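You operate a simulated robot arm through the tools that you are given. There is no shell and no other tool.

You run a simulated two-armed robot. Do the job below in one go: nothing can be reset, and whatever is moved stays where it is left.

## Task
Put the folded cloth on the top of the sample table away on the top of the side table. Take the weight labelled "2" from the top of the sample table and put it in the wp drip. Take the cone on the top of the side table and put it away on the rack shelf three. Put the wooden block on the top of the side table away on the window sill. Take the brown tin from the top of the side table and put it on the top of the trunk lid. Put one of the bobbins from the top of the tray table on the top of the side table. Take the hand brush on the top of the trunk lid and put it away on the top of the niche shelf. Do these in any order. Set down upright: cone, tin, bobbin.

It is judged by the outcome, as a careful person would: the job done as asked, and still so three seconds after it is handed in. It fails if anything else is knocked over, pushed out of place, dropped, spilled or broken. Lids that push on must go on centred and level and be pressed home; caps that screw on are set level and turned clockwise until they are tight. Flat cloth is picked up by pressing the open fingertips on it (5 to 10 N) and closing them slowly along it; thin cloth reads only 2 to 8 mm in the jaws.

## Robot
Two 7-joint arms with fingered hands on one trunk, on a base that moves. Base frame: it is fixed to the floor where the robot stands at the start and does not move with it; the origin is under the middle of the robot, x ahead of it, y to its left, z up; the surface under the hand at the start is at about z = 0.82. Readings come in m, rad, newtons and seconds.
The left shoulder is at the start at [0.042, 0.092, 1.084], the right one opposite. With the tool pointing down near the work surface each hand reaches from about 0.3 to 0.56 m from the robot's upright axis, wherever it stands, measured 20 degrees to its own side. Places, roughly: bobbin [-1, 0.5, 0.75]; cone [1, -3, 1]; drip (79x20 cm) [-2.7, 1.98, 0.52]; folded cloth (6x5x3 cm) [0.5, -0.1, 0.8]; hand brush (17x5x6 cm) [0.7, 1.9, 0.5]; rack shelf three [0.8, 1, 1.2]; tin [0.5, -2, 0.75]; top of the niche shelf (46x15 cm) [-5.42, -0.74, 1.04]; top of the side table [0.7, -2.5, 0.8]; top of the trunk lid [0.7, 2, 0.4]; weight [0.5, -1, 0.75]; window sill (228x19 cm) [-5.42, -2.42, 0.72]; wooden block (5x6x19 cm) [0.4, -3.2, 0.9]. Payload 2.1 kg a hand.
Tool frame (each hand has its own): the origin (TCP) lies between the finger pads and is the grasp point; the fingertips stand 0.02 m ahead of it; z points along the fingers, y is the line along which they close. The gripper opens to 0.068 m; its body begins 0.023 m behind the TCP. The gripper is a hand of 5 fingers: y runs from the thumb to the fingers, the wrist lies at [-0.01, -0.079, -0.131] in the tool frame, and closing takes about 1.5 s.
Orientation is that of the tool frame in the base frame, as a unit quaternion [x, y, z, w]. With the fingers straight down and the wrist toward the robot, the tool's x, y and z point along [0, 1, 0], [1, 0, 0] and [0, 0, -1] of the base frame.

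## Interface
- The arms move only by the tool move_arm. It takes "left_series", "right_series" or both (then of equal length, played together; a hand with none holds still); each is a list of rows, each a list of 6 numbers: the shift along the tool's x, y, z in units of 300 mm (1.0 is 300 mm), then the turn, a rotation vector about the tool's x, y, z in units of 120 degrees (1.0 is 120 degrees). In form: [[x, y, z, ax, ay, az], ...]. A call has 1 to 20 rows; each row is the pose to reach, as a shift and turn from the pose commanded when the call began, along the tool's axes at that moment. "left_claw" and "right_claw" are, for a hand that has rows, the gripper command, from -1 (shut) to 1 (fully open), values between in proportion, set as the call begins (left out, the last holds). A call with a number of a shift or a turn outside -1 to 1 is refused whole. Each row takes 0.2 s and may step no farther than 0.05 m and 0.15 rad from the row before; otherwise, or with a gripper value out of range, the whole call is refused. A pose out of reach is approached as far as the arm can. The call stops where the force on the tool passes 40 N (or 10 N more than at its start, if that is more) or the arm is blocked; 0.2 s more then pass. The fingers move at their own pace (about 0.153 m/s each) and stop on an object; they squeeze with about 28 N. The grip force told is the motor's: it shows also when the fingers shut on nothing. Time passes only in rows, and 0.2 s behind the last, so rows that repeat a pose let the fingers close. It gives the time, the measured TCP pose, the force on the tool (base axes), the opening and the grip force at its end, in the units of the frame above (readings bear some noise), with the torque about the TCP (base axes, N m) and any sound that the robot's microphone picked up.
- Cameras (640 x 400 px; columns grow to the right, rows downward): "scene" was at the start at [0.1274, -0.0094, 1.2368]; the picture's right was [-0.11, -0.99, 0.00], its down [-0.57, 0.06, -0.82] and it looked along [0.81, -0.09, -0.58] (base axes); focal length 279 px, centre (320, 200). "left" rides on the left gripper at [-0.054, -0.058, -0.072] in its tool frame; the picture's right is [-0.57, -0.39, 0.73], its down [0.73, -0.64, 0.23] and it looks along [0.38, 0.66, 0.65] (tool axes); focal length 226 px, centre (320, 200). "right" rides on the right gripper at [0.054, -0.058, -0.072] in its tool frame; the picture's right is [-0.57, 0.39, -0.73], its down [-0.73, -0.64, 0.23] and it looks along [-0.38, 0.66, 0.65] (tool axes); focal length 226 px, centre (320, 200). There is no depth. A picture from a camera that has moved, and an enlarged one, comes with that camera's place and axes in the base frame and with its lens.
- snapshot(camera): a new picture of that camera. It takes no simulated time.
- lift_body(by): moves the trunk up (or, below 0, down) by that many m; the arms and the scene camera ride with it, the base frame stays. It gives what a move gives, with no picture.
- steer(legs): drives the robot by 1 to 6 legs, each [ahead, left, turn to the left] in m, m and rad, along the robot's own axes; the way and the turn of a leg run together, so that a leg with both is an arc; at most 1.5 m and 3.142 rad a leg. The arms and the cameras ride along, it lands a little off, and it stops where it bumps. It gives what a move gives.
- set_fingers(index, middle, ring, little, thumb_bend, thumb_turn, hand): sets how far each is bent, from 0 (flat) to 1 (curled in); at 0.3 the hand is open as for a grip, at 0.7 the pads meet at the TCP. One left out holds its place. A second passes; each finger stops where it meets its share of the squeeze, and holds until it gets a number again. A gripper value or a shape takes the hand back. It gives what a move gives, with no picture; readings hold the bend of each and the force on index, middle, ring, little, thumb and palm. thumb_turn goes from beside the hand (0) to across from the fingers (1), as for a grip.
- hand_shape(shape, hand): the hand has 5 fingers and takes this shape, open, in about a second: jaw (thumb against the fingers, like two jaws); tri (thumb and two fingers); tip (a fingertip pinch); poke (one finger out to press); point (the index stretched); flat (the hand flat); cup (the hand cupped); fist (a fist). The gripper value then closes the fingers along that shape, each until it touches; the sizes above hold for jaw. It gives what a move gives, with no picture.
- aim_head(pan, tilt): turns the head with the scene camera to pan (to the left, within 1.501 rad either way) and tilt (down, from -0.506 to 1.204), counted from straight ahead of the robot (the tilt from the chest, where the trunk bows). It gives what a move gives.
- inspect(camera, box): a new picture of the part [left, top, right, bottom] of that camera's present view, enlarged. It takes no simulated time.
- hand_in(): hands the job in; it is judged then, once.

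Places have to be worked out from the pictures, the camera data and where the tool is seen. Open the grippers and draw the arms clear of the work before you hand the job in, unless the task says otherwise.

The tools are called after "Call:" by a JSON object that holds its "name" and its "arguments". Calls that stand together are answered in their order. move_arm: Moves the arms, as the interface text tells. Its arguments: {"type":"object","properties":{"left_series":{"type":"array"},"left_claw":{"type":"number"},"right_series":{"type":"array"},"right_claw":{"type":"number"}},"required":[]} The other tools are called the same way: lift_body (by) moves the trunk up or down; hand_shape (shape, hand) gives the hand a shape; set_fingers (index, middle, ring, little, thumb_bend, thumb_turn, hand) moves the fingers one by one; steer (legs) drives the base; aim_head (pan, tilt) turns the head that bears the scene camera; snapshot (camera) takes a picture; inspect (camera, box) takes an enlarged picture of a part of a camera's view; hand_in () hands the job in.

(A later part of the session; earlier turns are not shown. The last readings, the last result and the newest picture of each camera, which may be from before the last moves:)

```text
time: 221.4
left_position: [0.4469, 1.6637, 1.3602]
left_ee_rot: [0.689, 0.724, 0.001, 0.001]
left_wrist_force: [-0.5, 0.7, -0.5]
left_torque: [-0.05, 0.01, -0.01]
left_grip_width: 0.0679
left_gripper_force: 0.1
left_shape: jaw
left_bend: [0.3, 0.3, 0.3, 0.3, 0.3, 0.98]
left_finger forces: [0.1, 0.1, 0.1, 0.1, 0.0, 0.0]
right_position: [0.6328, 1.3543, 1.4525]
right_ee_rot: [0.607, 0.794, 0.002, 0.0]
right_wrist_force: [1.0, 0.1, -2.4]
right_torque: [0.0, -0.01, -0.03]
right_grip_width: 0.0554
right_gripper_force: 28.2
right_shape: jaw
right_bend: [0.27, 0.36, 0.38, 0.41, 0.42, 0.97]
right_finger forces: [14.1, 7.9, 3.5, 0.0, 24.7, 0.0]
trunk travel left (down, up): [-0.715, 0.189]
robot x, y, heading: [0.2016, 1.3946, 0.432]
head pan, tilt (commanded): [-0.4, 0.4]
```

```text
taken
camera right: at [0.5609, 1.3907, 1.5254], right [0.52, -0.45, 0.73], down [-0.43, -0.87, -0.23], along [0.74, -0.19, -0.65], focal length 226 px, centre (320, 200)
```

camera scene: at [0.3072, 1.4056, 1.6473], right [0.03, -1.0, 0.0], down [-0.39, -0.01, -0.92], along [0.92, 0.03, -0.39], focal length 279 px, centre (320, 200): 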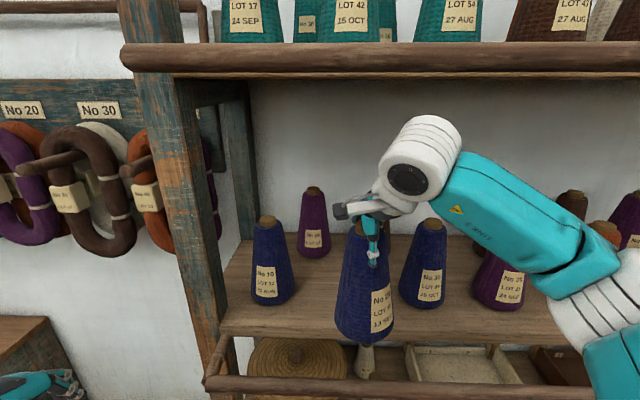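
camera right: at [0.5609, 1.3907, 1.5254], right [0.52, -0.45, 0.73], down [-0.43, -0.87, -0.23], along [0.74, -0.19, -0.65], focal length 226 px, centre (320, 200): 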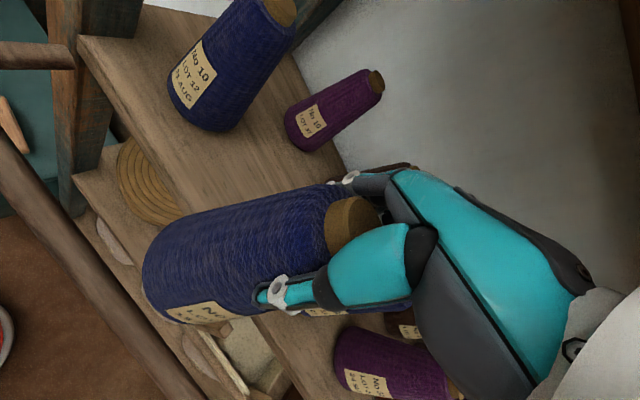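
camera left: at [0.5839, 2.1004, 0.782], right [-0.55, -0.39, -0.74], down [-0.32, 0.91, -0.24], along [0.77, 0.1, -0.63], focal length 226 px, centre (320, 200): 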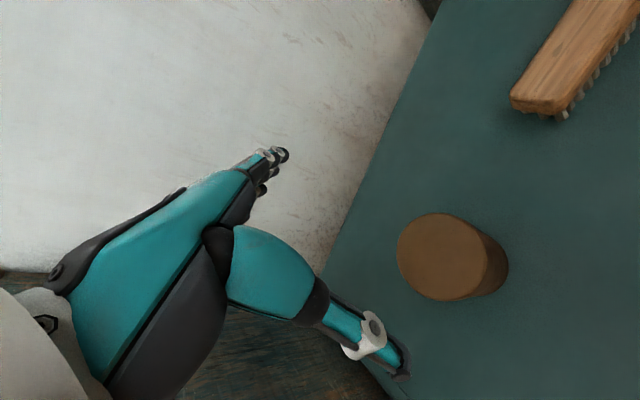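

Neighbours are at (0.735,1.22) and (0.735,1.51), so the slot centre is (0.735,1.366). I extend the arm 10 cm into the gap at the same height.

Call:
{"name": "move_arm", "arguments": {"right_series": [[-0.0125, 0.085, 0, 0, 0, 0], [-0.025, 0.169, 0, 0, 0, 0], [-0.0375, 0.254, 0, 0, 0, 0], [-0.05, 0.338, 0, 0, 0, 0]]}}

Call:
{"name": "snapshot", "arguments": {"camera": "scene"}}

Call:
{"name": "snapshot", "arguments": {"camera": "right"}}

```text
time: 222.4
left_position: [0.447, 1.6636, 1.3606]
left_ee_rot: [0.689, 0.725, 0.002, 0.001]
left_wrist_force: [0.4, 0.0, -0.1]
left_torque: [0.02, 0.0, -0.01]
left_grip_width: 0.0681
left_gripper_force: 0.1
left_shape: jaw
left_bend: [0.3, 0.3, 0.3, 0.3, 0.3, 0.98]
left_finger forces: [0.0, 0.0, 0.0, 0.0, 0.0, 0.0]
right_position: [0.7295, 1.3687, 1.4546]
right_ee_rot: [0.607, 0.794, 0.002, 0.0]
right_wrist_force: [-0.2, 0.4, -2.6]
right_torque: [0.05, -0.01, 0.0]
right_grip_width: 0.0555
right_gripper_force: 28.2
right_shape: jaw
right_bend: [0.27, 0.36, 0.38, 0.41, 0.41, 0.97]
right_finger forces: [13.9, 7.9, 3.6, 0.1, 24.6, 0.1]
trunk travel left (down, up): [-0.715, 0.189]
robot x, y, heading: [0.2016, 1.3976, 0.432]
head pan, tilt (commanded): [-0.4, 0.4]
```

```text
taken
camera scene: at [0.306, 1.4059, 1.6474], right [0.03, -1.0, 0.0], down [-0.39, -0.01, -0.92], along [0.92, 0.03, -0.39], focal length 279 px, centre (320, 200)
```

scene: 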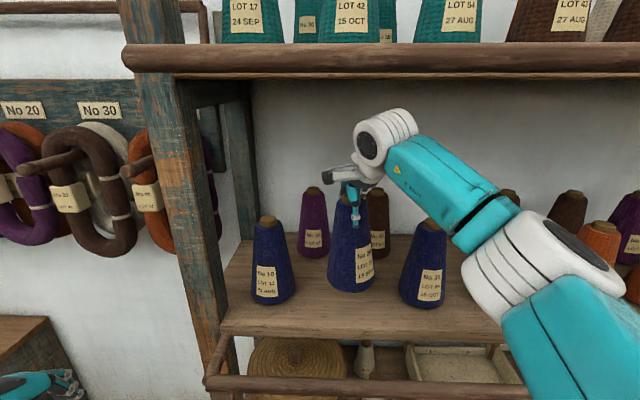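

```text
taken
camera right: at [0.6598, 1.4042, 1.5266], right [0.52, -0.45, 0.73], down [-0.42, -0.87, -0.23], along [0.74, -0.19, -0.64], focal length 226 px, centre (320, 200)
```

right: 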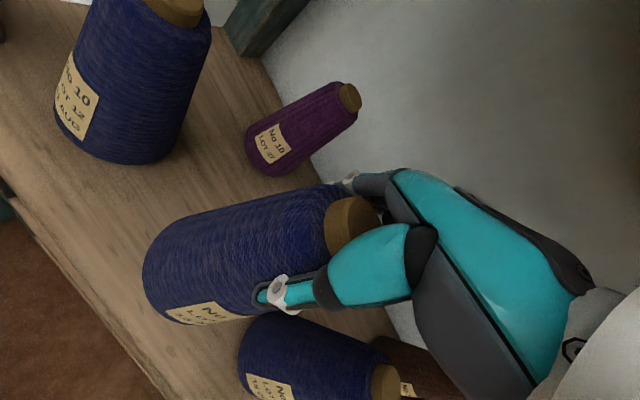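

The cone hovers over the empty place. I lower it slowly until it touches the shelf.

Call:
{"name": "move_arm", "arguments": {"right_series": [[0, 0.005, 0.03, 0, 0, 0], [0, 0.01, 0.06, 0, 0, 0], [0, 0.01, 0.075, 0, 0, 0], [0, 0.01, 0.085, 0, 0, 0]]}}

```text
time: 223.4
left_position: [0.4462, 1.6643, 1.3603]
left_ee_rot: [0.689, 0.725, 0.002, 0.001]
left_wrist_force: [0.2, -0.2, -0.1]
left_torque: [0.01, -0.02, 0.02]
left_grip_width: 0.0682
left_gripper_force: 0.0
left_shape: jaw
left_bend: [0.3, 0.3, 0.3, 0.3, 0.3, 0.98]
left_finger forces: [0.1, 0.0, 0.0, 0.0, 0.0, 0.0]
right_position: [0.7356, 1.3684, 1.4277]
right_ee_rot: [0.608, 0.794, 0.002, 0.0]
right_wrist_force: [-0.2, 0.5, -1.8]
right_torque: [0.01, 0.0, 0.01]
right_grip_width: 0.0553
right_gripper_force: 28.3
right_shape: jaw
right_bend: [0.27, 0.36, 0.38, 0.41, 0.41, 0.97]
right_finger forces: [14.0, 7.8, 3.6, 0.0, 24.5, 0.1]
trunk travel left (down, up): [-0.715, 0.189]
robot x, y, heading: [0.199, 1.3947, 0.433]
head pan, tilt (commanded): [-0.4, 0.4]
```

No contact yet at 1.428; I continue in 2–3 mm steps.

Call:
{"name": "move_arm", "arguments": {"right_series": [[0, 0, 0.008, 0, 0, 0], [0, 0, 0.016, 0, 0, 0], [0, 0, 0.024, 0, 0, 0], [0, 0, 0.03, 0, 0, 0]]}}

```text
time: 224.4
left_position: [0.4466, 1.6636, 1.3595]
left_ee_rot: [0.689, 0.725, 0.001, 0.001]
left_wrist_force: [-1.0, 0.0, 0.6]
left_torque: [0.0, -0.01, -0.03]
left_grip_width: 0.0682
left_gripper_force: 0.1
left_shape: jaw
left_bend: [0.3, 0.3, 0.3, 0.3, 0.3, 0.98]
left_finger forces: [0.0, 0.1, 0.0, 0.0, 0.0, 0.0]
right_position: [0.7341, 1.3688, 1.4187]
right_ee_rot: [0.607, 0.795, 0.003, 0.0]
right_wrist_force: [-0.4, 0.3, -2.3]
right_torque: [0.0, 0.02, 0.02]
right_grip_width: 0.0554
right_gripper_force: 27.7
right_shape: jaw
right_bend: [0.27, 0.36, 0.38, 0.41, 0.41, 0.97]
right_finger forces: [14.1, 7.8, 3.7, 0.1, 24.6, 0.1]
trunk travel left (down, up): [-0.715, 0.189]
robot x, y, heading: [0.1996, 1.3996, 0.436]
head pan, tilt (commanded): [-0.4, 0.4]
```

Call:
{"name": "inspect", "arguments": {"camera": "scene", "box": [220, 170, 480, 350]}}

```text
2.22 times, centred on (350, 260) of scene
camera zoom: at [0.3058, 1.4055, 1.6474], right [0.03, -1.0, 0.0], down [-0.39, -0.01, -0.92], along [0.92, 0.03, -0.39], focal length 619 px, centre (253, 67)
```

zoom: 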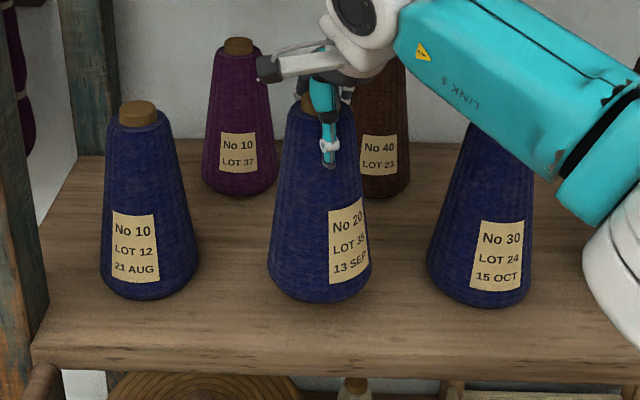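

It looks almost down. I continue in 1.5 mm steps.

Call:
{"name": "move_arm", "arguments": {"right_series": [[0, 0, 0.006, 0, 0, 0], [0, 0, 0.012, 0, 0, 0], [0, 0, 0.018, 0, 0, 0], [0, 0, 0.024, 0, 0, 0], [0, 0, 0.03, 0, 0, 0]]}}

```text
time: 225.6
left_position: [0.4466, 1.6639, 1.3598]
left_ee_rot: [0.689, 0.725, 0.002, 0.001]
left_wrist_force: [-0.8, -0.2, 0.0]
left_torque: [0.0, -0.01, 0.01]
left_grip_width: 0.068
left_gripper_force: 0.1
left_shape: jaw
left_bend: [0.3, 0.3, 0.3, 0.3, 0.3, 0.98]
left_finger forces: [0.0, 0.1, 0.0, 0.1, 0.0, 0.1]
right_position: [0.7348, 1.3667, 1.4092]
right_ee_rot: [0.608, 0.794, 0.001, 0.001]
right_wrist_force: [0.2, -0.4, -2.2]
right_torque: [0.01, 0.01, 0.01]
right_grip_width: 0.0554
right_gripper_force: 28.1
right_shape: jaw
right_bend: [0.27, 0.36, 0.38, 0.41, 0.41, 0.97]
right_finger forces: [14.0, 7.8, 3.7, 0.0, 24.4, 0.1]
trunk travel left (down, up): [-0.715, 0.189]
robot x, y, heading: [0.2028, 1.3956, 0.432]
head pan, tilt (commanded): [-0.4, 0.4]
```

Still free at 1.409. I continue with the same small steps.

Call:
{"name": "move_arm", "arguments": {"right_series": [[0, 0, 0.007, 0, 0, 0], [0, 0, 0.014, 0, 0, 0], [0, 0, 0.021, 0, 0, 0], [0, 0, 0.028, 0, 0, 0], [0, 0, 0.035, 0, 0, 0]]}}

Call:
{"name": "inspect", "arguments": {"camera": "scene", "box": [220, 170, 480, 350]}}

```text
time: 226.8
left_position: [0.4464, 1.6631, 1.3596]
left_ee_rot: [0.689, 0.725, 0.0, 0.001]
left_wrist_force: [-0.2, 0.3, -0.6]
left_torque: [0.01, 0.0, 0.0]
left_grip_width: 0.0679
left_gripper_force: 0.1
left_shape: jaw
left_bend: [0.3, 0.3, 0.3, 0.3, 0.3, 0.98]
left_finger forces: [0.0, 0.0, 0.1, 0.0, 0.0, 0.0]
right_position: [0.7362, 1.3676, 1.3985]
right_ee_rot: [0.608, 0.794, 0.002, 0.001]
right_wrist_force: [-0.1, 0.2, -2.1]
right_torque: [0.02, 0.02, 0.01]
right_grip_width: 0.0554
right_gripper_force: 28.1
right_shape: jaw
right_bend: [0.27, 0.36, 0.38, 0.41, 0.42, 0.97]
right_finger forces: [13.9, 7.7, 3.6, 0.1, 24.5, 0.0]
trunk travel left (down, up): [-0.715, 0.189]
robot x, y, heading: [0.2017, 1.395, 0.437]
head pan, tilt (commanded): [-0.4, 0.4]
```

```text
2.22 times, centred on (350, 260) of scene
camera zoom: at [0.3058, 1.4055, 1.6474], right [0.03, -1.0, 0.0], down [-0.39, -0.01, -0.92], along [0.92, 0.03, -0.39], focal length 619 px, centre (253, 67)
```

zoom: 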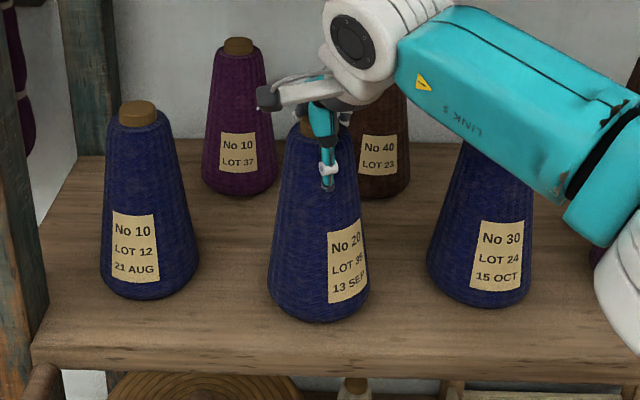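

Still hanging free by a few millimetres. I continue down in small steps.

Call:
{"name": "move_arm", "arguments": {"right_series": [[0, 0, 0.007, 0, 0, 0], [0, 0, 0.014, 0, 0, 0], [0, 0, 0.021, 0, 0, 0], [0, 0, 0.028, 0, 0, 0]]}}

```text
time: 227.8
left_position: [0.442, 1.6615, 1.3615]
left_ee_rot: [0.689, 0.725, 0.002, 0.0]
left_wrist_force: [-0.4, 0.2, 0.0]
left_torque: [0.02, -0.01, 0.02]
left_grip_width: 0.0681
left_gripper_force: 0.0
left_shape: jaw
left_bend: [0.3, 0.3, 0.3, 0.3, 0.3, 0.98]
left_finger forces: [0.0, 0.1, 0.0, 0.0, 0.0, 0.0]
right_position: [0.7315, 1.3664, 1.3943]
right_ee_rot: [0.608, 0.794, 0.006, 0.001]
right_wrist_force: [-1.4, -7.8, 33.7]
right_torque: [-0.09, -0.31, -0.08]
right_grip_width: 0.0544
right_gripper_force: 28.3
right_shape: jaw
right_bend: [0.27, 0.35, 0.37, 0.41, 0.41, 0.97]
right_finger forces: [15.0, 9.6, 5.9, 0.0, 30.5, 0.0]
trunk travel left (down, up): [-0.715, 0.189]
robot x, y, heading: [0.2, 1.3995, 0.433]
head pan, tilt (commanded): [-0.4, 0.4]
```

Contact (34 N) at TCP 1.394, so the shelf is at z≈1.24. I ease up about 4 mm to relieve the press.

Call:
{"name": "move_arm", "arguments": {"right_series": [[0, 0, -0.007, 0, 0, 0], [0, 0, -0.013, 0, 0, 0]]}}

Call:
{"name": "snapshot", "arguments": {"camera": "right"}}

Call:
{"name": "inspect", "arguments": {"camera": "scene", "box": [220, 170, 480, 350]}}

```text
time: 228.4
left_position: [0.4433, 1.6626, 1.3617]
left_ee_rot: [0.689, 0.725, 0.002, 0.001]
left_wrist_force: [-0.7, -0.2, -0.4]
left_torque: [0.01, 0.01, 0.0]
left_grip_width: 0.0681
left_gripper_force: 0.1
left_shape: jaw
left_bend: [0.3, 0.3, 0.3, 0.3, 0.3, 0.98]
left_finger forces: [0.0, 0.1, 0.1, 0.0, 0.0, 0.0]
right_position: [0.7337, 1.3668, 1.3949]
right_ee_rot: [0.608, 0.794, 0.003, 0.0]
right_wrist_force: [-0.7, -5.4, 18.6]
right_torque: [-0.01, -0.37, -0.09]
right_grip_width: 0.0542
right_gripper_force: 28.0
right_shape: jaw
right_bend: [0.26, 0.35, 0.37, 0.41, 0.42, 0.97]
right_finger forces: [15.2, 9.2, 4.9, 0.1, 28.6, 0.0]
trunk travel left (down, up): [-0.715, 0.189]
robot x, y, heading: [0.2014, 1.3977, 0.433]
head pan, tilt (commanded): [-0.4, 0.4]
```

```text
taken
camera right: at [0.6616, 1.4029, 1.4678], right [0.52, -0.45, 0.73], down [-0.42, -0.87, -0.23], along [0.74, -0.19, -0.64], focal length 226 px, centre (320, 200)
```

right: 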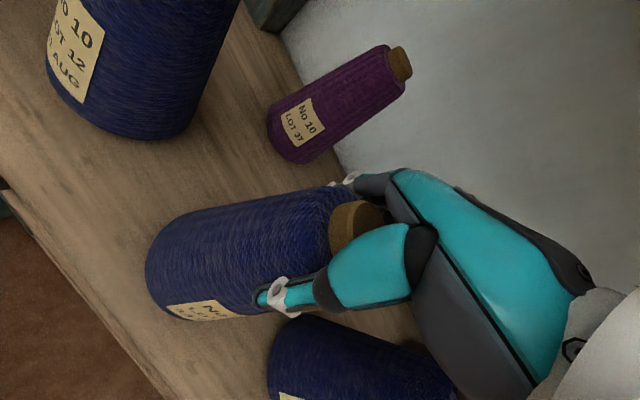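

```text
2.22 times, centred on (350, 260) of scene
camera zoom: at [0.303, 1.4043, 1.6475], right [0.03, -1.0, 0.0], down [-0.39, -0.01, -0.92], along [0.92, 0.03, -0.39], focal length 619 px, centre (253, 67)
```

zoom: 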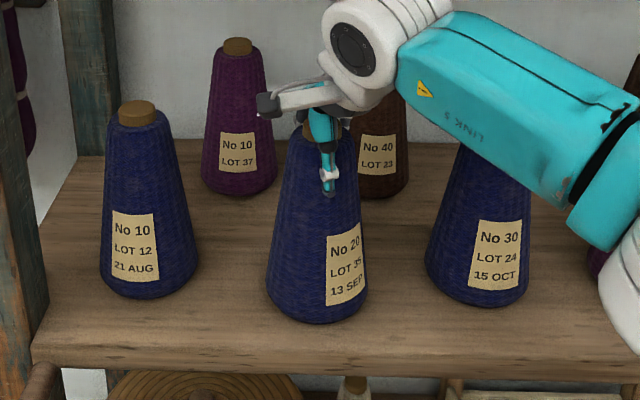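

Another 3 mm up, then I open the right hand.

Call:
{"name": "move_arm", "arguments": {"right_series": [[0, 0, -0.005, 0, 0, 0], [0, 0, -0.009, 0, 0, 0]]}}

Call:
{"name": "move_arm", "arguments": {"right_series": [[0, 0, 0, 0, 0, 0], [0, 0, 0, 0, 0, 0], [0, 0, 0, 0, 0, 0], [0, 0, 0, 0, 0, 0], [0, 0, 0, 0, 0, 0]], "right_claw": 1}}

Call:
{"name": "snapshot", "arguments": {"camera": "right"}}

Call:
{"name": "inspect", "arguments": {"camera": "scene", "box": [220, 170, 480, 350]}}

```text
time: 229.0
left_position: [0.4457, 1.6639, 1.3595]
left_ee_rot: [0.689, 0.725, 0.002, 0.001]
left_wrist_force: [-0.1, -0.2, -0.3]
left_torque: [0.01, 0.0, 0.02]
left_grip_width: 0.068
left_gripper_force: 0.1
left_shape: jaw
left_bend: [0.3, 0.3, 0.3, 0.3, 0.3, 0.98]
left_finger forces: [0.0, 0.0, 0.1, 0.1, 0.0, 0.0]
right_position: [0.7337, 1.3674, 1.3967]
right_ee_rot: [0.608, 0.794, 0.001, -0.001]
right_wrist_force: [0.1, -1.2, 4.5]
right_torque: [-0.01, -0.23, -0.02]
right_grip_width: 0.0546
right_gripper_force: 28.4
right_shape: jaw
right_bend: [0.26, 0.35, 0.38, 0.41, 0.42, 0.97]
right_finger forces: [15.0, 8.0, 4.2, 0.0, 25.7, 0.1]
trunk travel left (down, up): [-0.715, 0.189]
robot x, y, heading: [0.2059, 1.3954, 0.432]
head pan, tilt (commanded): [-0.4, 0.4]
```

```text
time: 230.2
left_position: [0.4456, 1.6634, 1.3605]
left_ee_rot: [0.689, 0.725, 0.0, 0.001]
left_wrist_force: [-0.2, -0.3, -0.4]
left_torque: [0.0, -0.02, 0.0]
left_grip_width: 0.0678
left_gripper_force: 0.1
left_shape: jaw
left_bend: [0.3, 0.3, 0.3, 0.3, 0.3, 0.98]
left_finger forces: [0.0, 0.0, 0.1, 0.1, 0.0, 0.0]
right_position: [0.7355, 1.3671, 1.3973]
right_ee_rot: [0.608, 0.794, 0.002, 0.0]
right_wrist_force: [-0.9, -0.2, -0.2]
right_torque: [0.0, 0.03, -0.02]
right_grip_width: 0.0679
right_gripper_force: 0.0
right_shape: jaw
right_bend: [0.3, 0.3, 0.3, 0.3, 0.3, 0.98]
right_finger forces: [0.1, 0.0, 0.0, 0.0, 0.5, 0.1]
trunk travel left (down, up): [-0.715, 0.189]
robot x, y, heading: [0.2034, 1.4005, 0.434]
head pan, tilt (commanded): [-0.4, 0.4]
```

```text
taken
camera right: at [0.6638, 1.4034, 1.4702], right [0.52, -0.45, 0.73], down [-0.43, -0.87, -0.23], along [0.74, -0.19, -0.65], focal length 226 px, centre (320, 200)
```

right: 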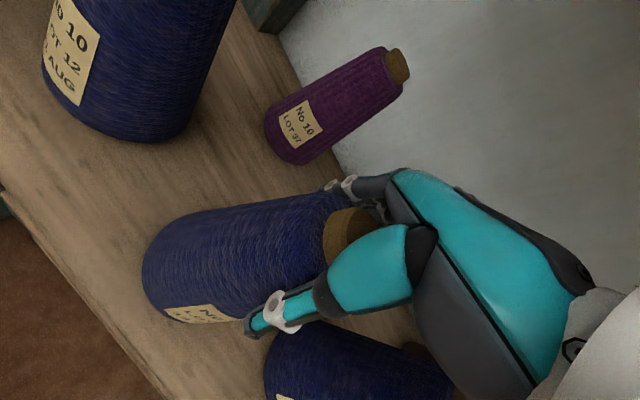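

```text
2.22 times, centred on (350, 260) of scene
camera zoom: at [0.3054, 1.4055, 1.6474], right [0.03, -1.0, 0.0], down [-0.39, -0.01, -0.92], along [0.92, 0.03, -0.39], focal length 619 px, centre (253, 67)
```

zoom: 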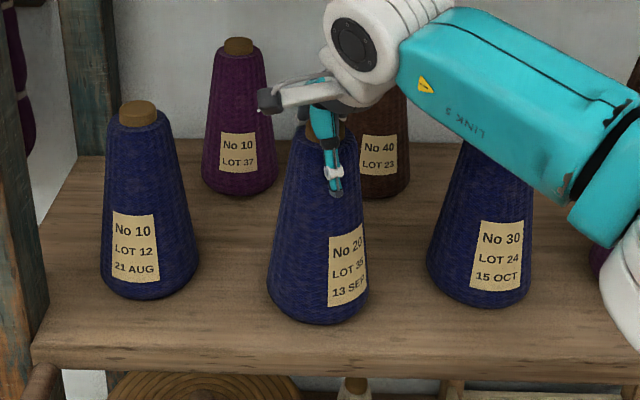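

The cone stands free. I raise the hand 6 cm (staying under shelf four) and then withdraw straight back.

Call:
{"name": "move_arm", "arguments": {"right_series": [[0, 0, -0.03, 0, 0, 0], [0, 0, -0.07, 0, 0, 0], [0, 0, -0.12, 0, 0, 0], [0, 0, -0.17, 0, 0, 0], [0, 0, -0.205, 0, 0, 0]]}}

Call:
{"name": "snapshot", "arguments": {"camera": "right"}}

Call:
{"name": "inspect", "arguments": {"camera": "scene", "box": [220, 100, 480, 350]}}

```text
time: 231.4
left_position: [0.4455, 1.6636, 1.3602]
left_ee_rot: [0.689, 0.725, 0.001, 0.001]
left_wrist_force: [0.5, -0.8, -0.5]
left_torque: [0.01, 0.02, 0.0]
left_grip_width: 0.068
left_gripper_force: 0.0
left_shape: jaw
left_bend: [0.3, 0.3, 0.3, 0.3, 0.3, 0.98]
left_finger forces: [0.0, 0.0, 0.0, 0.0, 0.1, 0.0]
right_position: [0.7348, 1.3663, 1.4579]
right_ee_rot: [0.607, 0.794, 0.001, 0.0]
right_wrist_force: [-0.6, -0.6, 0.5]
right_torque: [0.02, -0.02, 0.01]
right_grip_width: 0.0679
right_gripper_force: 0.0
right_shape: jaw
right_bend: [0.3, 0.3, 0.3, 0.3, 0.3, 0.98]
right_finger forces: [0.0, 0.1, 0.1, 0.0, 0.0, 0.1]
trunk travel left (down, up): [-0.715, 0.189]
robot x, y, heading: [0.2004, 1.4006, 0.433]
head pan, tilt (commanded): [-0.4, 0.4]
```

```text
taken
camera right: at [0.6636, 1.403, 1.5312], right [0.52, -0.45, 0.73], down [-0.43, -0.87, -0.23], along [0.74, -0.19, -0.65], focal length 226 px, centre (320, 200)
```

right: 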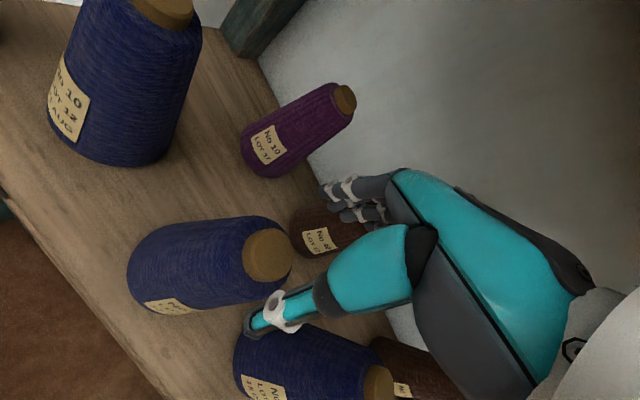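

```text
1.60 times, centred on (350, 225) of scene
camera zoom: at [0.3055, 1.4055, 1.6474], right [0.03, -1.0, 0.0], down [-0.39, -0.01, -0.92], along [0.92, 0.03, -0.39], focal length 446 px, centre (272, 160)
```

zoom: 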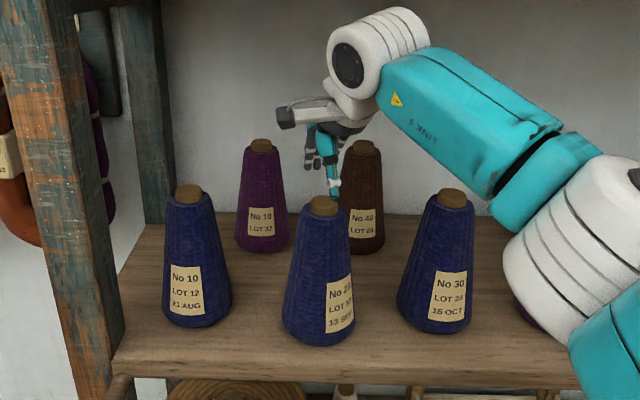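

The cone stands upright in its row. I withdraw the hand straight back over its tip.

Call:
{"name": "move_arm", "arguments": {"right_series": [[0.01, -0.08, -0.015, 0, 0, 0], [0.02, -0.18, -0.015, 0, 0, 0], [0.03, -0.3, -0.015, 0, 0, 0], [0.04, -0.42, -0.015, 0, 0, 0]]}}

Call:
{"name": "snapshot", "arguments": {"camera": "scene"}}

```text
time: 232.4
left_position: [0.4465, 1.6629, 1.3607]
left_ee_rot: [0.689, 0.725, 0.002, 0.001]
left_wrist_force: [-0.7, -0.5, -0.4]
left_torque: [0.05, 0.0, 0.0]
left_grip_width: 0.0684
left_gripper_force: 0.0
left_shape: jaw
left_bend: [0.3, 0.3, 0.3, 0.3, 0.3, 0.98]
left_finger forces: [0.0, 0.1, 0.1, 0.1, 0.0, 0.0]
right_position: [0.6068, 1.3428, 1.4629]
right_ee_rot: [0.608, 0.794, 0.002, 0.0]
right_wrist_force: [0.3, -0.8, -0.4]
right_torque: [0.01, -0.01, 0.01]
right_grip_width: 0.0681
right_gripper_force: 0.1
right_shape: jaw
right_bend: [0.3, 0.3, 0.3, 0.3, 0.3, 0.98]
right_finger forces: [0.1, 0.0, 0.0, 0.0, 0.0, 0.0]
trunk travel left (down, up): [-0.715, 0.189]
robot x, y, heading: [0.2012, 1.3965, 0.433]
head pan, tilt (commanded): [-0.4, 0.4]
```

```text
taken
camera scene: at [0.305, 1.4051, 1.6475], right [0.03, -1.0, 0.0], down [-0.39, -0.01, -0.92], along [0.92, 0.03, -0.39], focal length 279 px, centre (320, 200)
```

scene: 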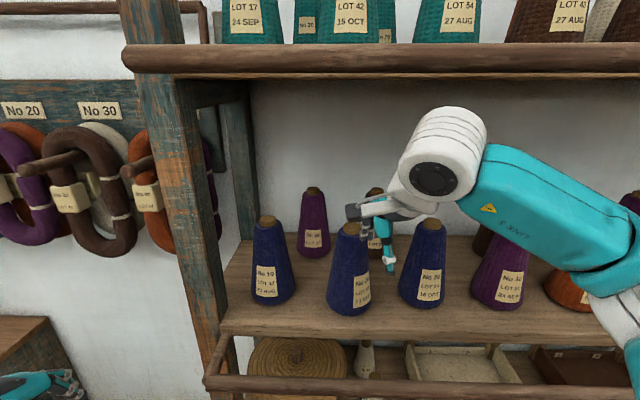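

The cone is on shelf three. I back away, square up and go to the trunk again for the hand brush.

Call:
{"name": "steer", "arguments": {"legs": [[-0.35, 0, 0], [0, 0, -0.433], [0, 0.79, 0]]}}

Call:
{"name": "lift_body", "arguments": {"by": -0.4}}

Call:
{"name": "aim_head", "arguments": {"pan": -0.15, "tilt": 0.8}}

Call:
{"name": "snapshot", "arguments": {"camera": "scene"}}

```text
time: 239.8
left_position: [0.2139, 2.1695, 1.3607]
left_ee_rot: [0.829, 0.559, 0.001, 0.001]
left_wrist_force: [0.3, 0.7, 0.2]
left_torque: [0.01, 0.04, 0.04]
left_grip_width: 0.0681
left_gripper_force: 0.1
left_shape: jaw
left_bend: [0.3, 0.3, 0.3, 0.3, 0.3, 0.98]
left_finger forces: [0.0, 0.0, 0.0, 0.0, 0.0, 0.1]
right_position: [0.2285, 1.811, 1.4621]
right_ee_rot: [0.765, 0.644, 0.002, 0.0]
right_wrist_force: [-0.1, 0.3, 0.3]
right_torque: [0.0, -0.01, -0.01]
right_grip_width: 0.0679
right_gripper_force: 0.1
right_shape: jaw
right_bend: [0.3, 0.3, 0.3, 0.3, 0.3, 0.98]
right_finger forces: [0.0, 0.0, 0.0, 0.0, 0.1, 0.0]
trunk travel left (down, up): [-0.715, 0.189]
robot x, y, heading: [-0.1168, 2.0332, -0.001]
head pan, tilt (commanded): [-0.4, 0.4]
```

```text
time: 243.6
left_position: [0.2145, 2.169, 0.9602]
left_ee_rot: [0.83, 0.558, 0.001, 0.001]
left_wrist_force: [-0.5, -0.3, 0.3]
left_torque: [-0.01, 0.01, 0.01]
left_grip_width: 0.0678
left_gripper_force: 0.0
left_shape: jaw
left_bend: [0.3, 0.3, 0.3, 0.3, 0.3, 0.98]
left_finger forces: [0.0, 0.0, 0.1, 0.0, 0.0, 0.1]
right_position: [0.2273, 1.8102, 1.0621]
right_ee_rot: [0.765, 0.644, 0.002, 0.001]
right_wrist_force: [0.1, -0.2, 0.4]
right_torque: [-0.04, 0.01, 0.01]
right_grip_width: 0.0682
right_gripper_force: 0.0
right_shape: jaw
right_bend: [0.3, 0.3, 0.3, 0.3, 0.3, 0.98]
right_finger forces: [0.1, 0.0, 0.0, 0.0, 0.0, 0.0]
trunk travel left (down, up): [-0.315, 0.589]
robot x, y, heading: [-0.1189, 2.0319, -0.006]
head pan, tilt (commanded): [-0.4, 0.4]
```

```text
time: 244.5
left_position: [0.2156, 2.1698, 0.9604]
left_ee_rot: [0.83, 0.558, 0.001, 0.002]
left_wrist_force: [0.1, -0.7, -0.1]
left_torque: [0.01, -0.03, 0.0]
left_grip_width: 0.0679
left_gripper_force: 0.0
left_shape: jaw
left_bend: [0.3, 0.3, 0.3, 0.3, 0.3, 0.98]
left_finger forces: [0.1, 0.1, 0.1, 0.1, 0.0, 0.0]
right_position: [0.2278, 1.8107, 1.0618]
right_ee_rot: [0.765, 0.644, 0.002, 0.001]
right_wrist_force: [0.3, 0.9, -0.2]
right_torque: [0.01, -0.03, 0.01]
right_grip_width: 0.0679
right_gripper_force: 0.0
right_shape: jaw
right_bend: [0.3, 0.3, 0.3, 0.3, 0.3, 0.98]
right_finger forces: [0.1, 0.0, 0.0, 0.1, 0.0, 0.1]
trunk travel left (down, up): [-0.315, 0.589]
robot x, y, heading: [-0.1176, 2.0332, -0.003]
head pan, tilt (commanded): [-0.15, 0.799]
```

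```text
taken
camera scene: at [0.003, 2.0194, 1.211], right [-0.15, -0.99, 0.0], down [-0.71, 0.11, -0.7], along [0.69, -0.11, -0.72], focal length 279 px, centre (320, 200)
```

scene: 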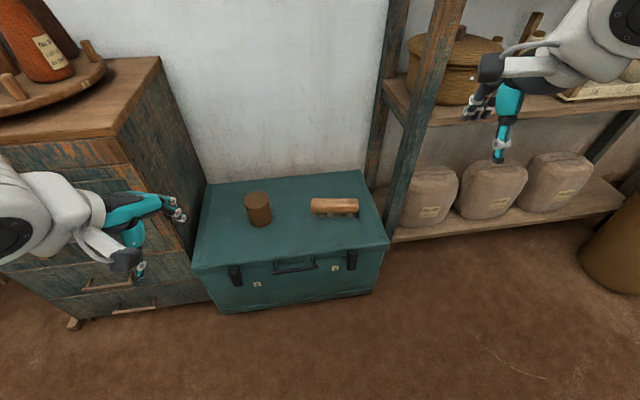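

Tin and brush both on the lid. I drive ahead 0.3 m and lower another 0.22 m.

Call:
{"name": "steer", "arguments": {"legs": [[0.3, 0.0, 0.003]]}}

Call:
{"name": "lift_body", "arguments": {"by": -0.22}}

Call:
{"name": "aim_head", "arguments": {"pan": -0.3, "tilt": 0.85}}

Call:
{"name": "snapshot", "arguments": {"camera": "scene"}}

Call:
{"name": "snapshot", "arguments": {"camera": "right"}}

```text
time: 246.5
left_position: [0.5124, 2.1678, 0.9597]
left_ee_rot: [0.83, 0.557, 0.001, 0.001]
left_wrist_force: [-0.7, 1.1, -0.1]
left_torque: [0.01, 0.0, 0.01]
left_grip_width: 0.0679
left_gripper_force: 0.1
left_shape: jaw
left_bend: [0.3, 0.3, 0.3, 0.3, 0.3, 0.98]
left_finger forces: [0.1, 0.0, 0.0, 0.0, 0.0, 0.0]
right_position: [0.5258, 1.8084, 1.0633]
right_ee_rot: [0.766, 0.643, 0.002, 0.001]
right_wrist_force: [0.2, 0.0, 1.2]
right_torque: [0.02, 0.01, -0.03]
right_grip_width: 0.0677
right_gripper_force: 0.0
right_shape: jaw
right_bend: [0.3, 0.3, 0.3, 0.3, 0.3, 0.98]
right_finger forces: [0.0, 0.0, 0.0, 0.0, 0.0, 0.0]
trunk travel left (down, up): [-0.315, 0.589]
robot x, y, heading: [0.1792, 2.0279, -0.007]
head pan, tilt (commanded): [-0.15, 0.799]
```

```text
time: 248.8
left_position: [0.514, 2.1658, 0.7401]
left_ee_rot: [0.831, 0.556, 0.001, 0.002]
left_wrist_force: [0.3, 0.0, -0.3]
left_torque: [0.02, 0.0, 0.0]
left_grip_width: 0.0681
left_gripper_force: 0.0
left_shape: jaw
left_bend: [0.3, 0.3, 0.3, 0.3, 0.3, 0.98]
left_finger forces: [0.0, 0.0, 0.0, 0.1, 0.0, 0.1]
right_position: [0.5255, 1.8082, 0.8419]
right_ee_rot: [0.766, 0.643, 0.001, 0.001]
right_wrist_force: [0.5, 0.3, -0.1]
right_torque: [-0.02, -0.06, 0.01]
right_grip_width: 0.0677
right_gripper_force: 0.0
right_shape: jaw
right_bend: [0.3, 0.3, 0.3, 0.3, 0.3, 0.98]
right_finger forces: [0.0, 0.0, 0.0, 0.1, 0.0, 0.1]
trunk travel left (down, up): [-0.095, 0.809]
robot x, y, heading: [0.1801, 2.0314, -0.002]
head pan, tilt (commanded): [-0.15, 0.799]
```

```text
time: 249.6
left_position: [0.5135, 2.1684, 0.7406]
left_ee_rot: [0.83, 0.558, 0.001, 0.002]
left_wrist_force: [-0.1, -0.4, 1.2]
left_torque: [0.0, -0.04, 0.01]
left_grip_width: 0.068
left_gripper_force: 0.1
left_shape: jaw
left_bend: [0.3, 0.3, 0.3, 0.3, 0.3, 0.98]
left_finger forces: [0.0, 0.0, 0.0, 0.1, 0.1, 0.0]
right_position: [0.5246, 1.8094, 0.8421]
right_ee_rot: [0.766, 0.643, 0.002, 0.0]
right_wrist_force: [-0.3, 1.1, 0.3]
right_torque: [0.02, 0.0, -0.01]
right_grip_width: 0.0677
right_gripper_force: 0.1
right_shape: jaw
right_bend: [0.3, 0.3, 0.3, 0.3, 0.3, 0.98]
right_finger forces: [0.1, 0.0, 0.1, 0.0, 0.0, 0.1]
trunk travel left (down, up): [-0.095, 0.809]
robot x, y, heading: [0.1782, 2.031, -0.006]
head pan, tilt (commanded): [-0.3, 0.85]
```

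```text
taken
camera scene: at [0.3412, 2.0062, 0.9833], right [-0.3, -0.95, 0.0], down [-0.72, 0.23, -0.66], along [0.63, -0.2, -0.75], focal length 279 px, centre (320, 200)
```

scene: 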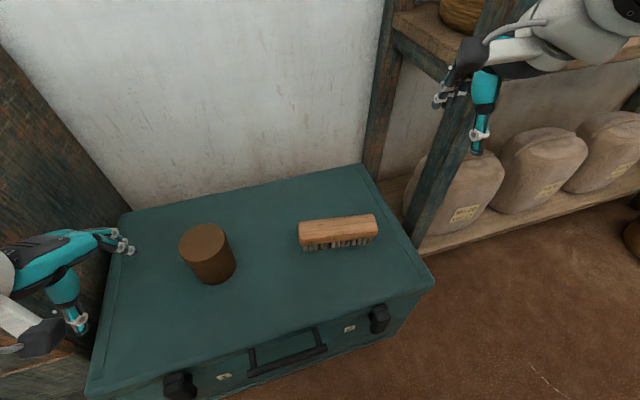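

```text
taken
camera right: at [0.4767, 1.8714, 0.9145], right [0.28, -0.63, 0.73], down [-0.76, -0.61, -0.23], along [0.59, -0.49, -0.65], focal length 226 px, centre (320, 200)
```

right: 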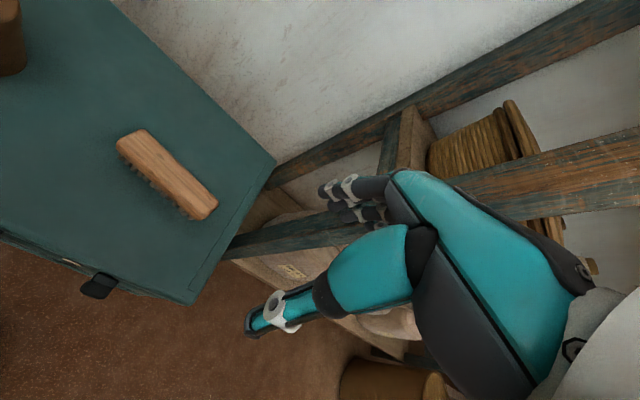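

I zoom both cameras on the brush to pin down its top and axis.

Call:
{"name": "inspect", "arguments": {"camera": "scene", "box": [270, 180, 410, 270]}}

Call:
{"name": "inspect", "arguments": {"camera": "right", "box": [80, 100, 260, 240]}}

```text
4.44 times, centred on (340, 225) of scene
camera zoom: at [0.3412, 2.0062, 0.9833], right [-0.3, -0.95, 0.0], down [-0.72, 0.23, -0.66], along [0.63, -0.2, -0.75], focal length 1239 px, centre (231, 89)
```

zoom: 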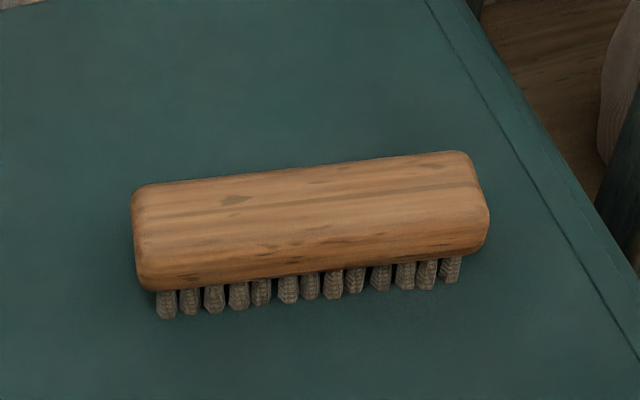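

```text
2.86 times, centred on (170, 170) of right
camera zoom: at [0.4767, 1.8714, 0.9145], right [0.28, -0.63, 0.73], down [-0.76, -0.61, -0.23], along [0.59, -0.49, -0.65], focal length 646 px, centre (749, 286)
```

zoom: 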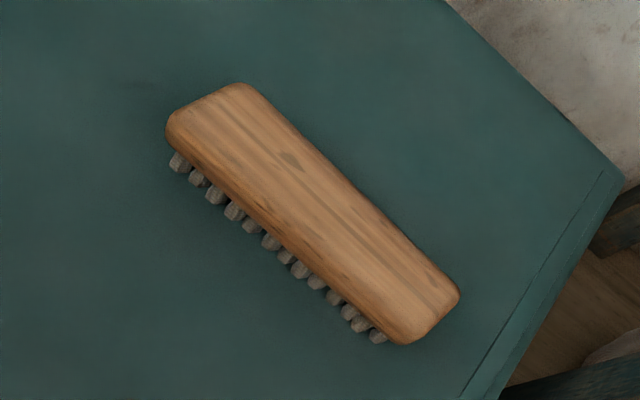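

Brush top z≈0.513, centre (0.655,1.870), its axis 11° off the y direction – my hand's yaw already matches. I move above it and down to z≈0.60.

Call:
{"name": "move_arm", "arguments": {"right_series": [[0.07, 0.1, 0, 0, 0, 0], [0.14, 0.2, 0, 0, 0, 0], [0.21, 0.3, 0, 0, 0, 0.005], [0.274, 0.392, 0, 0, 0, 0.01], [0.274, 0.392, 0.15, 0, 0, 0.01], [0.274, 0.392, 0.3, 0, 0, 0.01], [0.274, 0.392, 0.45, 0, 0, 0.01], [0.274, 0.392, 0.6, 0, 0, 0.01], [0.274, 0.392, 0.75, 0, 0, 0.01], [0.274, 0.392, 0.81, 0, 0, 0.01]], "right_claw": 1}}

Call:
{"name": "snapshot", "arguments": {"camera": "right"}}

Call:
{"name": "inspect", "arguments": {"camera": "scene", "box": [240, 130, 440, 290]}}

```text
time: 251.8
left_position: [0.5134, 2.1675, 0.7399]
left_ee_rot: [0.831, 0.557, 0.001, 0.002]
left_wrist_force: [0.6, -0.3, -0.1]
left_torque: [0.04, -0.03, -0.01]
left_grip_width: 0.0679
left_gripper_force: 0.1
left_shape: jaw
left_bend: [0.3, 0.3, 0.3, 0.3, 0.3, 0.98]
left_finger forces: [0.0, 0.0, 0.1, 0.1, 0.1, 0.0]
right_position: [0.6552, 1.8717, 0.5997]
right_ee_rot: [0.772, 0.635, 0.004, 0.001]
right_wrist_force: [0.4, -1.0, -1.0]
right_torque: [0.0, 0.0, 0.01]
right_grip_width: 0.068
right_gripper_force: 0.1
right_shape: jaw
right_bend: [0.3, 0.3, 0.3, 0.3, 0.3, 0.98]
right_finger forces: [0.0, 0.0, 0.1, 0.0, 0.0, 0.0]
trunk travel left (down, up): [-0.095, 0.809]
robot x, y, heading: [0.1772, 2.031, -0.006]
head pan, tilt (commanded): [-0.3, 0.85]
```

```text
taken
camera right: at [0.609, 1.9346, 0.6723], right [0.27, -0.63, 0.73], down [-0.77, -0.59, -0.23], along [0.58, -0.5, -0.65], focal length 226 px, centre (320, 200)
```

right: 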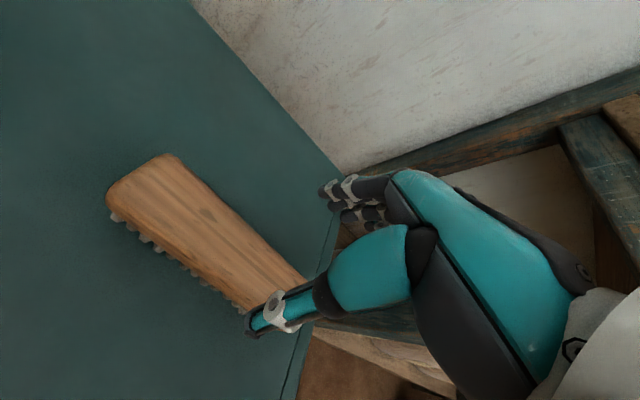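

```text
2.50 times, centred on (340, 210) of scene
camera zoom: at [0.3412, 2.0062, 0.9832], right [-0.3, -0.95, 0.0], down [-0.72, 0.23, -0.66], along [0.63, -0.2, -0.75], focal length 697 px, centre (270, 175)
```

zoom: 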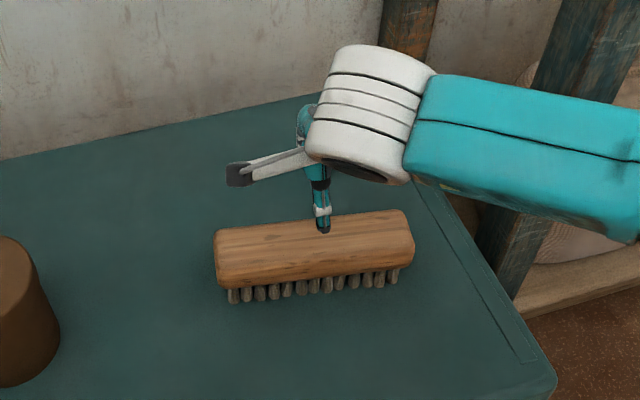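

Aligned: the thumb comes down 1 cm in front of the brush. I descend to TCP z≈0.495.

Call:
{"name": "move_arm", "arguments": {"right_series": [[0, 0, 0.1, 0, 0, 0], [0, 0, 0.2, 0, 0, 0], [0, 0, 0.27, 0, 0, 0], [0, 0, 0.32, 0, 0, 0], [0, 0, 0.348, 0, 0, 0]]}}

Call:
{"name": "snapshot", "arguments": {"camera": "right"}}

Call:
{"name": "inspect", "arguments": {"camera": "scene", "box": [240, 130, 440, 290]}}

```text
time: 252.9
left_position: [0.5124, 2.1667, 0.7408]
left_ee_rot: [0.831, 0.557, 0.001, 0.001]
left_wrist_force: [-0.2, 0.0, 0.2]
left_torque: [-0.03, -0.01, 0.0]
left_grip_width: 0.0679
left_gripper_force: 0.1
left_shape: jaw
left_bend: [0.3, 0.3, 0.3, 0.3, 0.3, 0.98]
left_finger forces: [0.1, 0.0, 0.1, 0.0, 0.0, 0.0]
right_position: [0.6572, 1.8696, 0.4957]
right_ee_rot: [0.773, 0.635, 0.002, 0.0]
right_wrist_force: [1.4, 1.0, 1.9]
right_torque: [-0.02, -0.06, 0.0]
right_grip_width: 0.0679
right_gripper_force: 0.0
right_shape: jaw
right_bend: [0.29, 0.3, 0.3, 0.3, 0.3, 0.98]
right_finger forces: [2.1, 0.1, 0.0, 0.5, 0.1, 0.0]
trunk travel left (down, up): [-0.095, 0.809]
robot x, y, heading: [0.1782, 2.0297, -0.004]
head pan, tilt (commanded): [-0.3, 0.85]
```

```text
taken
camera right: at [0.6101, 1.934, 0.5682], right [0.27, -0.63, 0.73], down [-0.77, -0.59, -0.23], along [0.58, -0.5, -0.64], focal length 226 px, centre (320, 200)
```

right: 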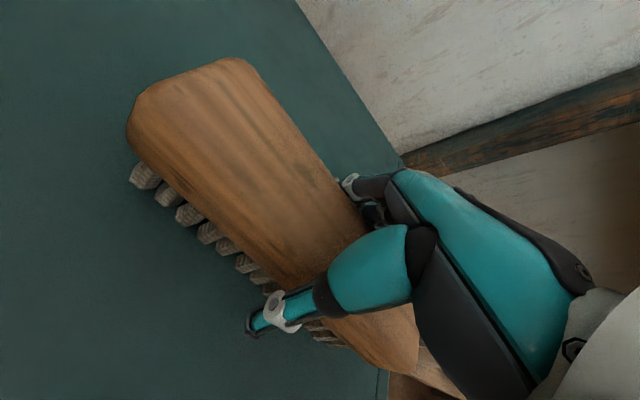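

```text
2.50 times, centred on (340, 210) of scene
camera zoom: at [0.3411, 2.0063, 0.9833], right [-0.3, -0.95, 0.0], down [-0.72, 0.23, -0.66], along [0.63, -0.2, -0.75], focal length 697 px, centre (270, 175)
```

zoom: 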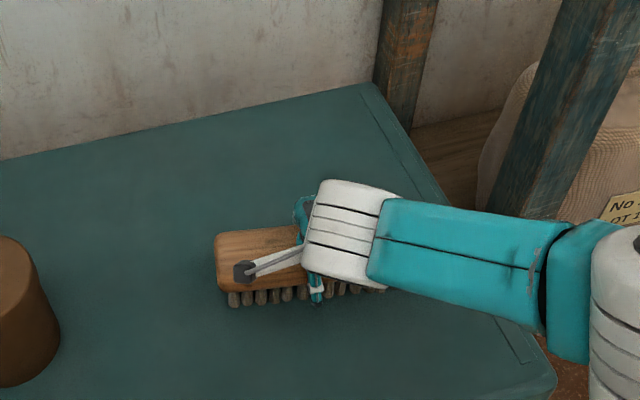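

The hand straddles the wooden back. I close the grip.

Call:
{"name": "move_arm", "arguments": {"right_series": [[0, 0, 0, 0, 0, 0], [0, 0, 0, 0, 0, 0], [0, 0, 0, 0, 0, 0], [0, 0, 0, 0, 0, 0], [0, 0, 0, 0, 0, 0], [0, 0, 0, 0, 0, 0], [0, 0, 0, 0, 0, 0], [0, 0, 0, 0, 0, 0], [0, 0, 0, 0, 0, 0]], "right_claw": -1}}

Call:
{"name": "snapshot", "arguments": {"camera": "right"}}

```text
time: 254.9
left_position: [0.5133, 2.1669, 0.7391]
left_ee_rot: [0.831, 0.556, 0.001, 0.001]
left_wrist_force: [0.6, 0.4, -0.1]
left_torque: [-0.02, 0.02, -0.01]
left_grip_width: 0.0679
left_gripper_force: 0.0
left_shape: jaw
left_bend: [0.3, 0.3, 0.3, 0.3, 0.3, 0.98]
left_finger forces: [0.0, 0.0, 0.0, 0.0, 0.1, 0.0]
right_position: [0.6566, 1.8704, 0.4957]
right_ee_rot: [0.772, 0.635, 0.003, 0.0]
right_wrist_force: [1.2, 0.5, 2.4]
right_torque: [0.01, 0.09, 0.08]
right_grip_width: 0.0463
right_gripper_force: 28.1
right_shape: jaw
right_bend: [0.38, 0.4, 0.37, 0.32, 0.65, 1.0]
right_finger forces: [16.8, 7.1, 3.2, 2.5, 28.2, 0.0]
trunk travel left (down, up): [-0.095, 0.809]
robot x, y, heading: [0.1845, 2.0299, -0.011]
head pan, tilt (commanded): [-0.3, 0.85]
```

```text
taken
camera right: at [0.61, 1.9339, 0.5682], right [0.27, -0.63, 0.73], down [-0.77, -0.59, -0.23], along [0.58, -0.5, -0.65], focal length 226 px, centre (320, 200)
```

right: 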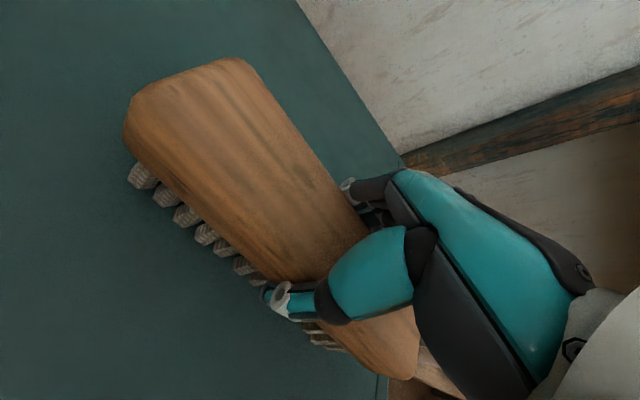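

The brush is held (4.6 cm). I lift it and draw it back clear of the lid.

Call:
{"name": "move_arm", "arguments": {"right_series": [[0, 0, -0.05, 0, 0, 0], [0, 0, -0.15, 0, 0, 0], [0, 0, -0.3, 0, 0, 0], [0, 0, -0.45, 0, 0, 0], [0, 0, -0.6, 0, 0, 0], [0.0, -0.12, -0.7, 0, 0, 0], [0.0, -0.25, -0.8, 0, 0, 0], [0.0, -0.38, -0.9, 0, 0, 0]]}}

Call:
{"name": "snapshot", "arguments": {"camera": "scene"}}

Call:
{"name": "snapshot", "arguments": {"camera": "right"}}

```text
time: 256.8
left_position: [0.513, 2.1666, 0.741]
left_ee_rot: [0.83, 0.558, 0.001, 0.001]
left_wrist_force: [-0.1, 0.4, -0.3]
left_torque: [0.01, 0.02, -0.01]
left_grip_width: 0.0681
left_gripper_force: 0.0
left_shape: jaw
left_bend: [0.3, 0.3, 0.3, 0.3, 0.3, 0.98]
left_finger forces: [0.0, 0.0, 0.1, 0.0, 0.0, 0.1]
right_position: [0.5429, 1.8917, 0.7639]
right_ee_rot: [0.773, 0.634, 0.002, 0.001]
right_wrist_force: [-0.1, -0.8, -1.0]
right_torque: [0.0, 0.0, 0.01]
right_grip_width: 0.0454
right_gripper_force: 27.6
right_shape: jaw
right_bend: [0.38, 0.41, 0.39, 0.44, 0.67, 0.97]
right_finger forces: [16.9, 7.4, 2.5, 1.8, 28.0, 0.1]
trunk travel left (down, up): [-0.095, 0.809]
robot x, y, heading: [0.1818, 2.0321, -0.007]
head pan, tilt (commanded): [-0.3, 0.85]
```

```text
taken
camera scene: at [0.3414, 2.0062, 0.9832], right [-0.3, -0.95, 0.0], down [-0.72, 0.23, -0.66], along [0.63, -0.2, -0.75], focal length 279 px, centre (320, 200)
```

scene: 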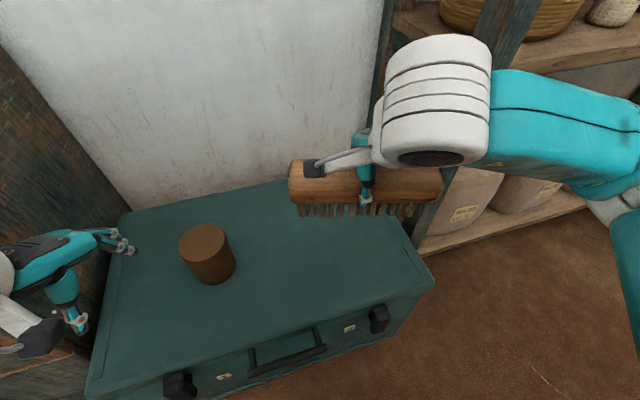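

```text
taken
camera right: at [0.4964, 1.9561, 0.8367], right [0.27, -0.63, 0.73], down [-0.77, -0.59, -0.23], along [0.58, -0.5, -0.65], focal length 226 px, centre (320, 200)
```

right: 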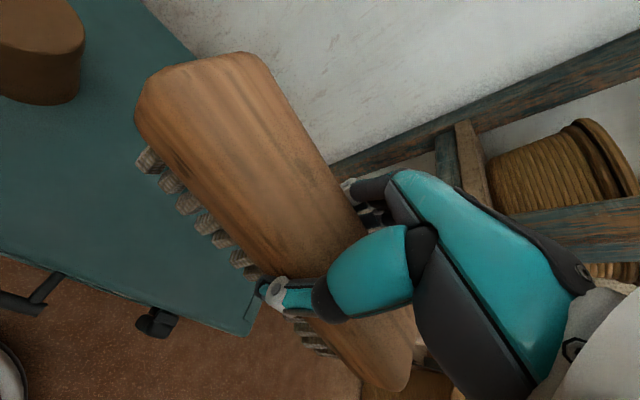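

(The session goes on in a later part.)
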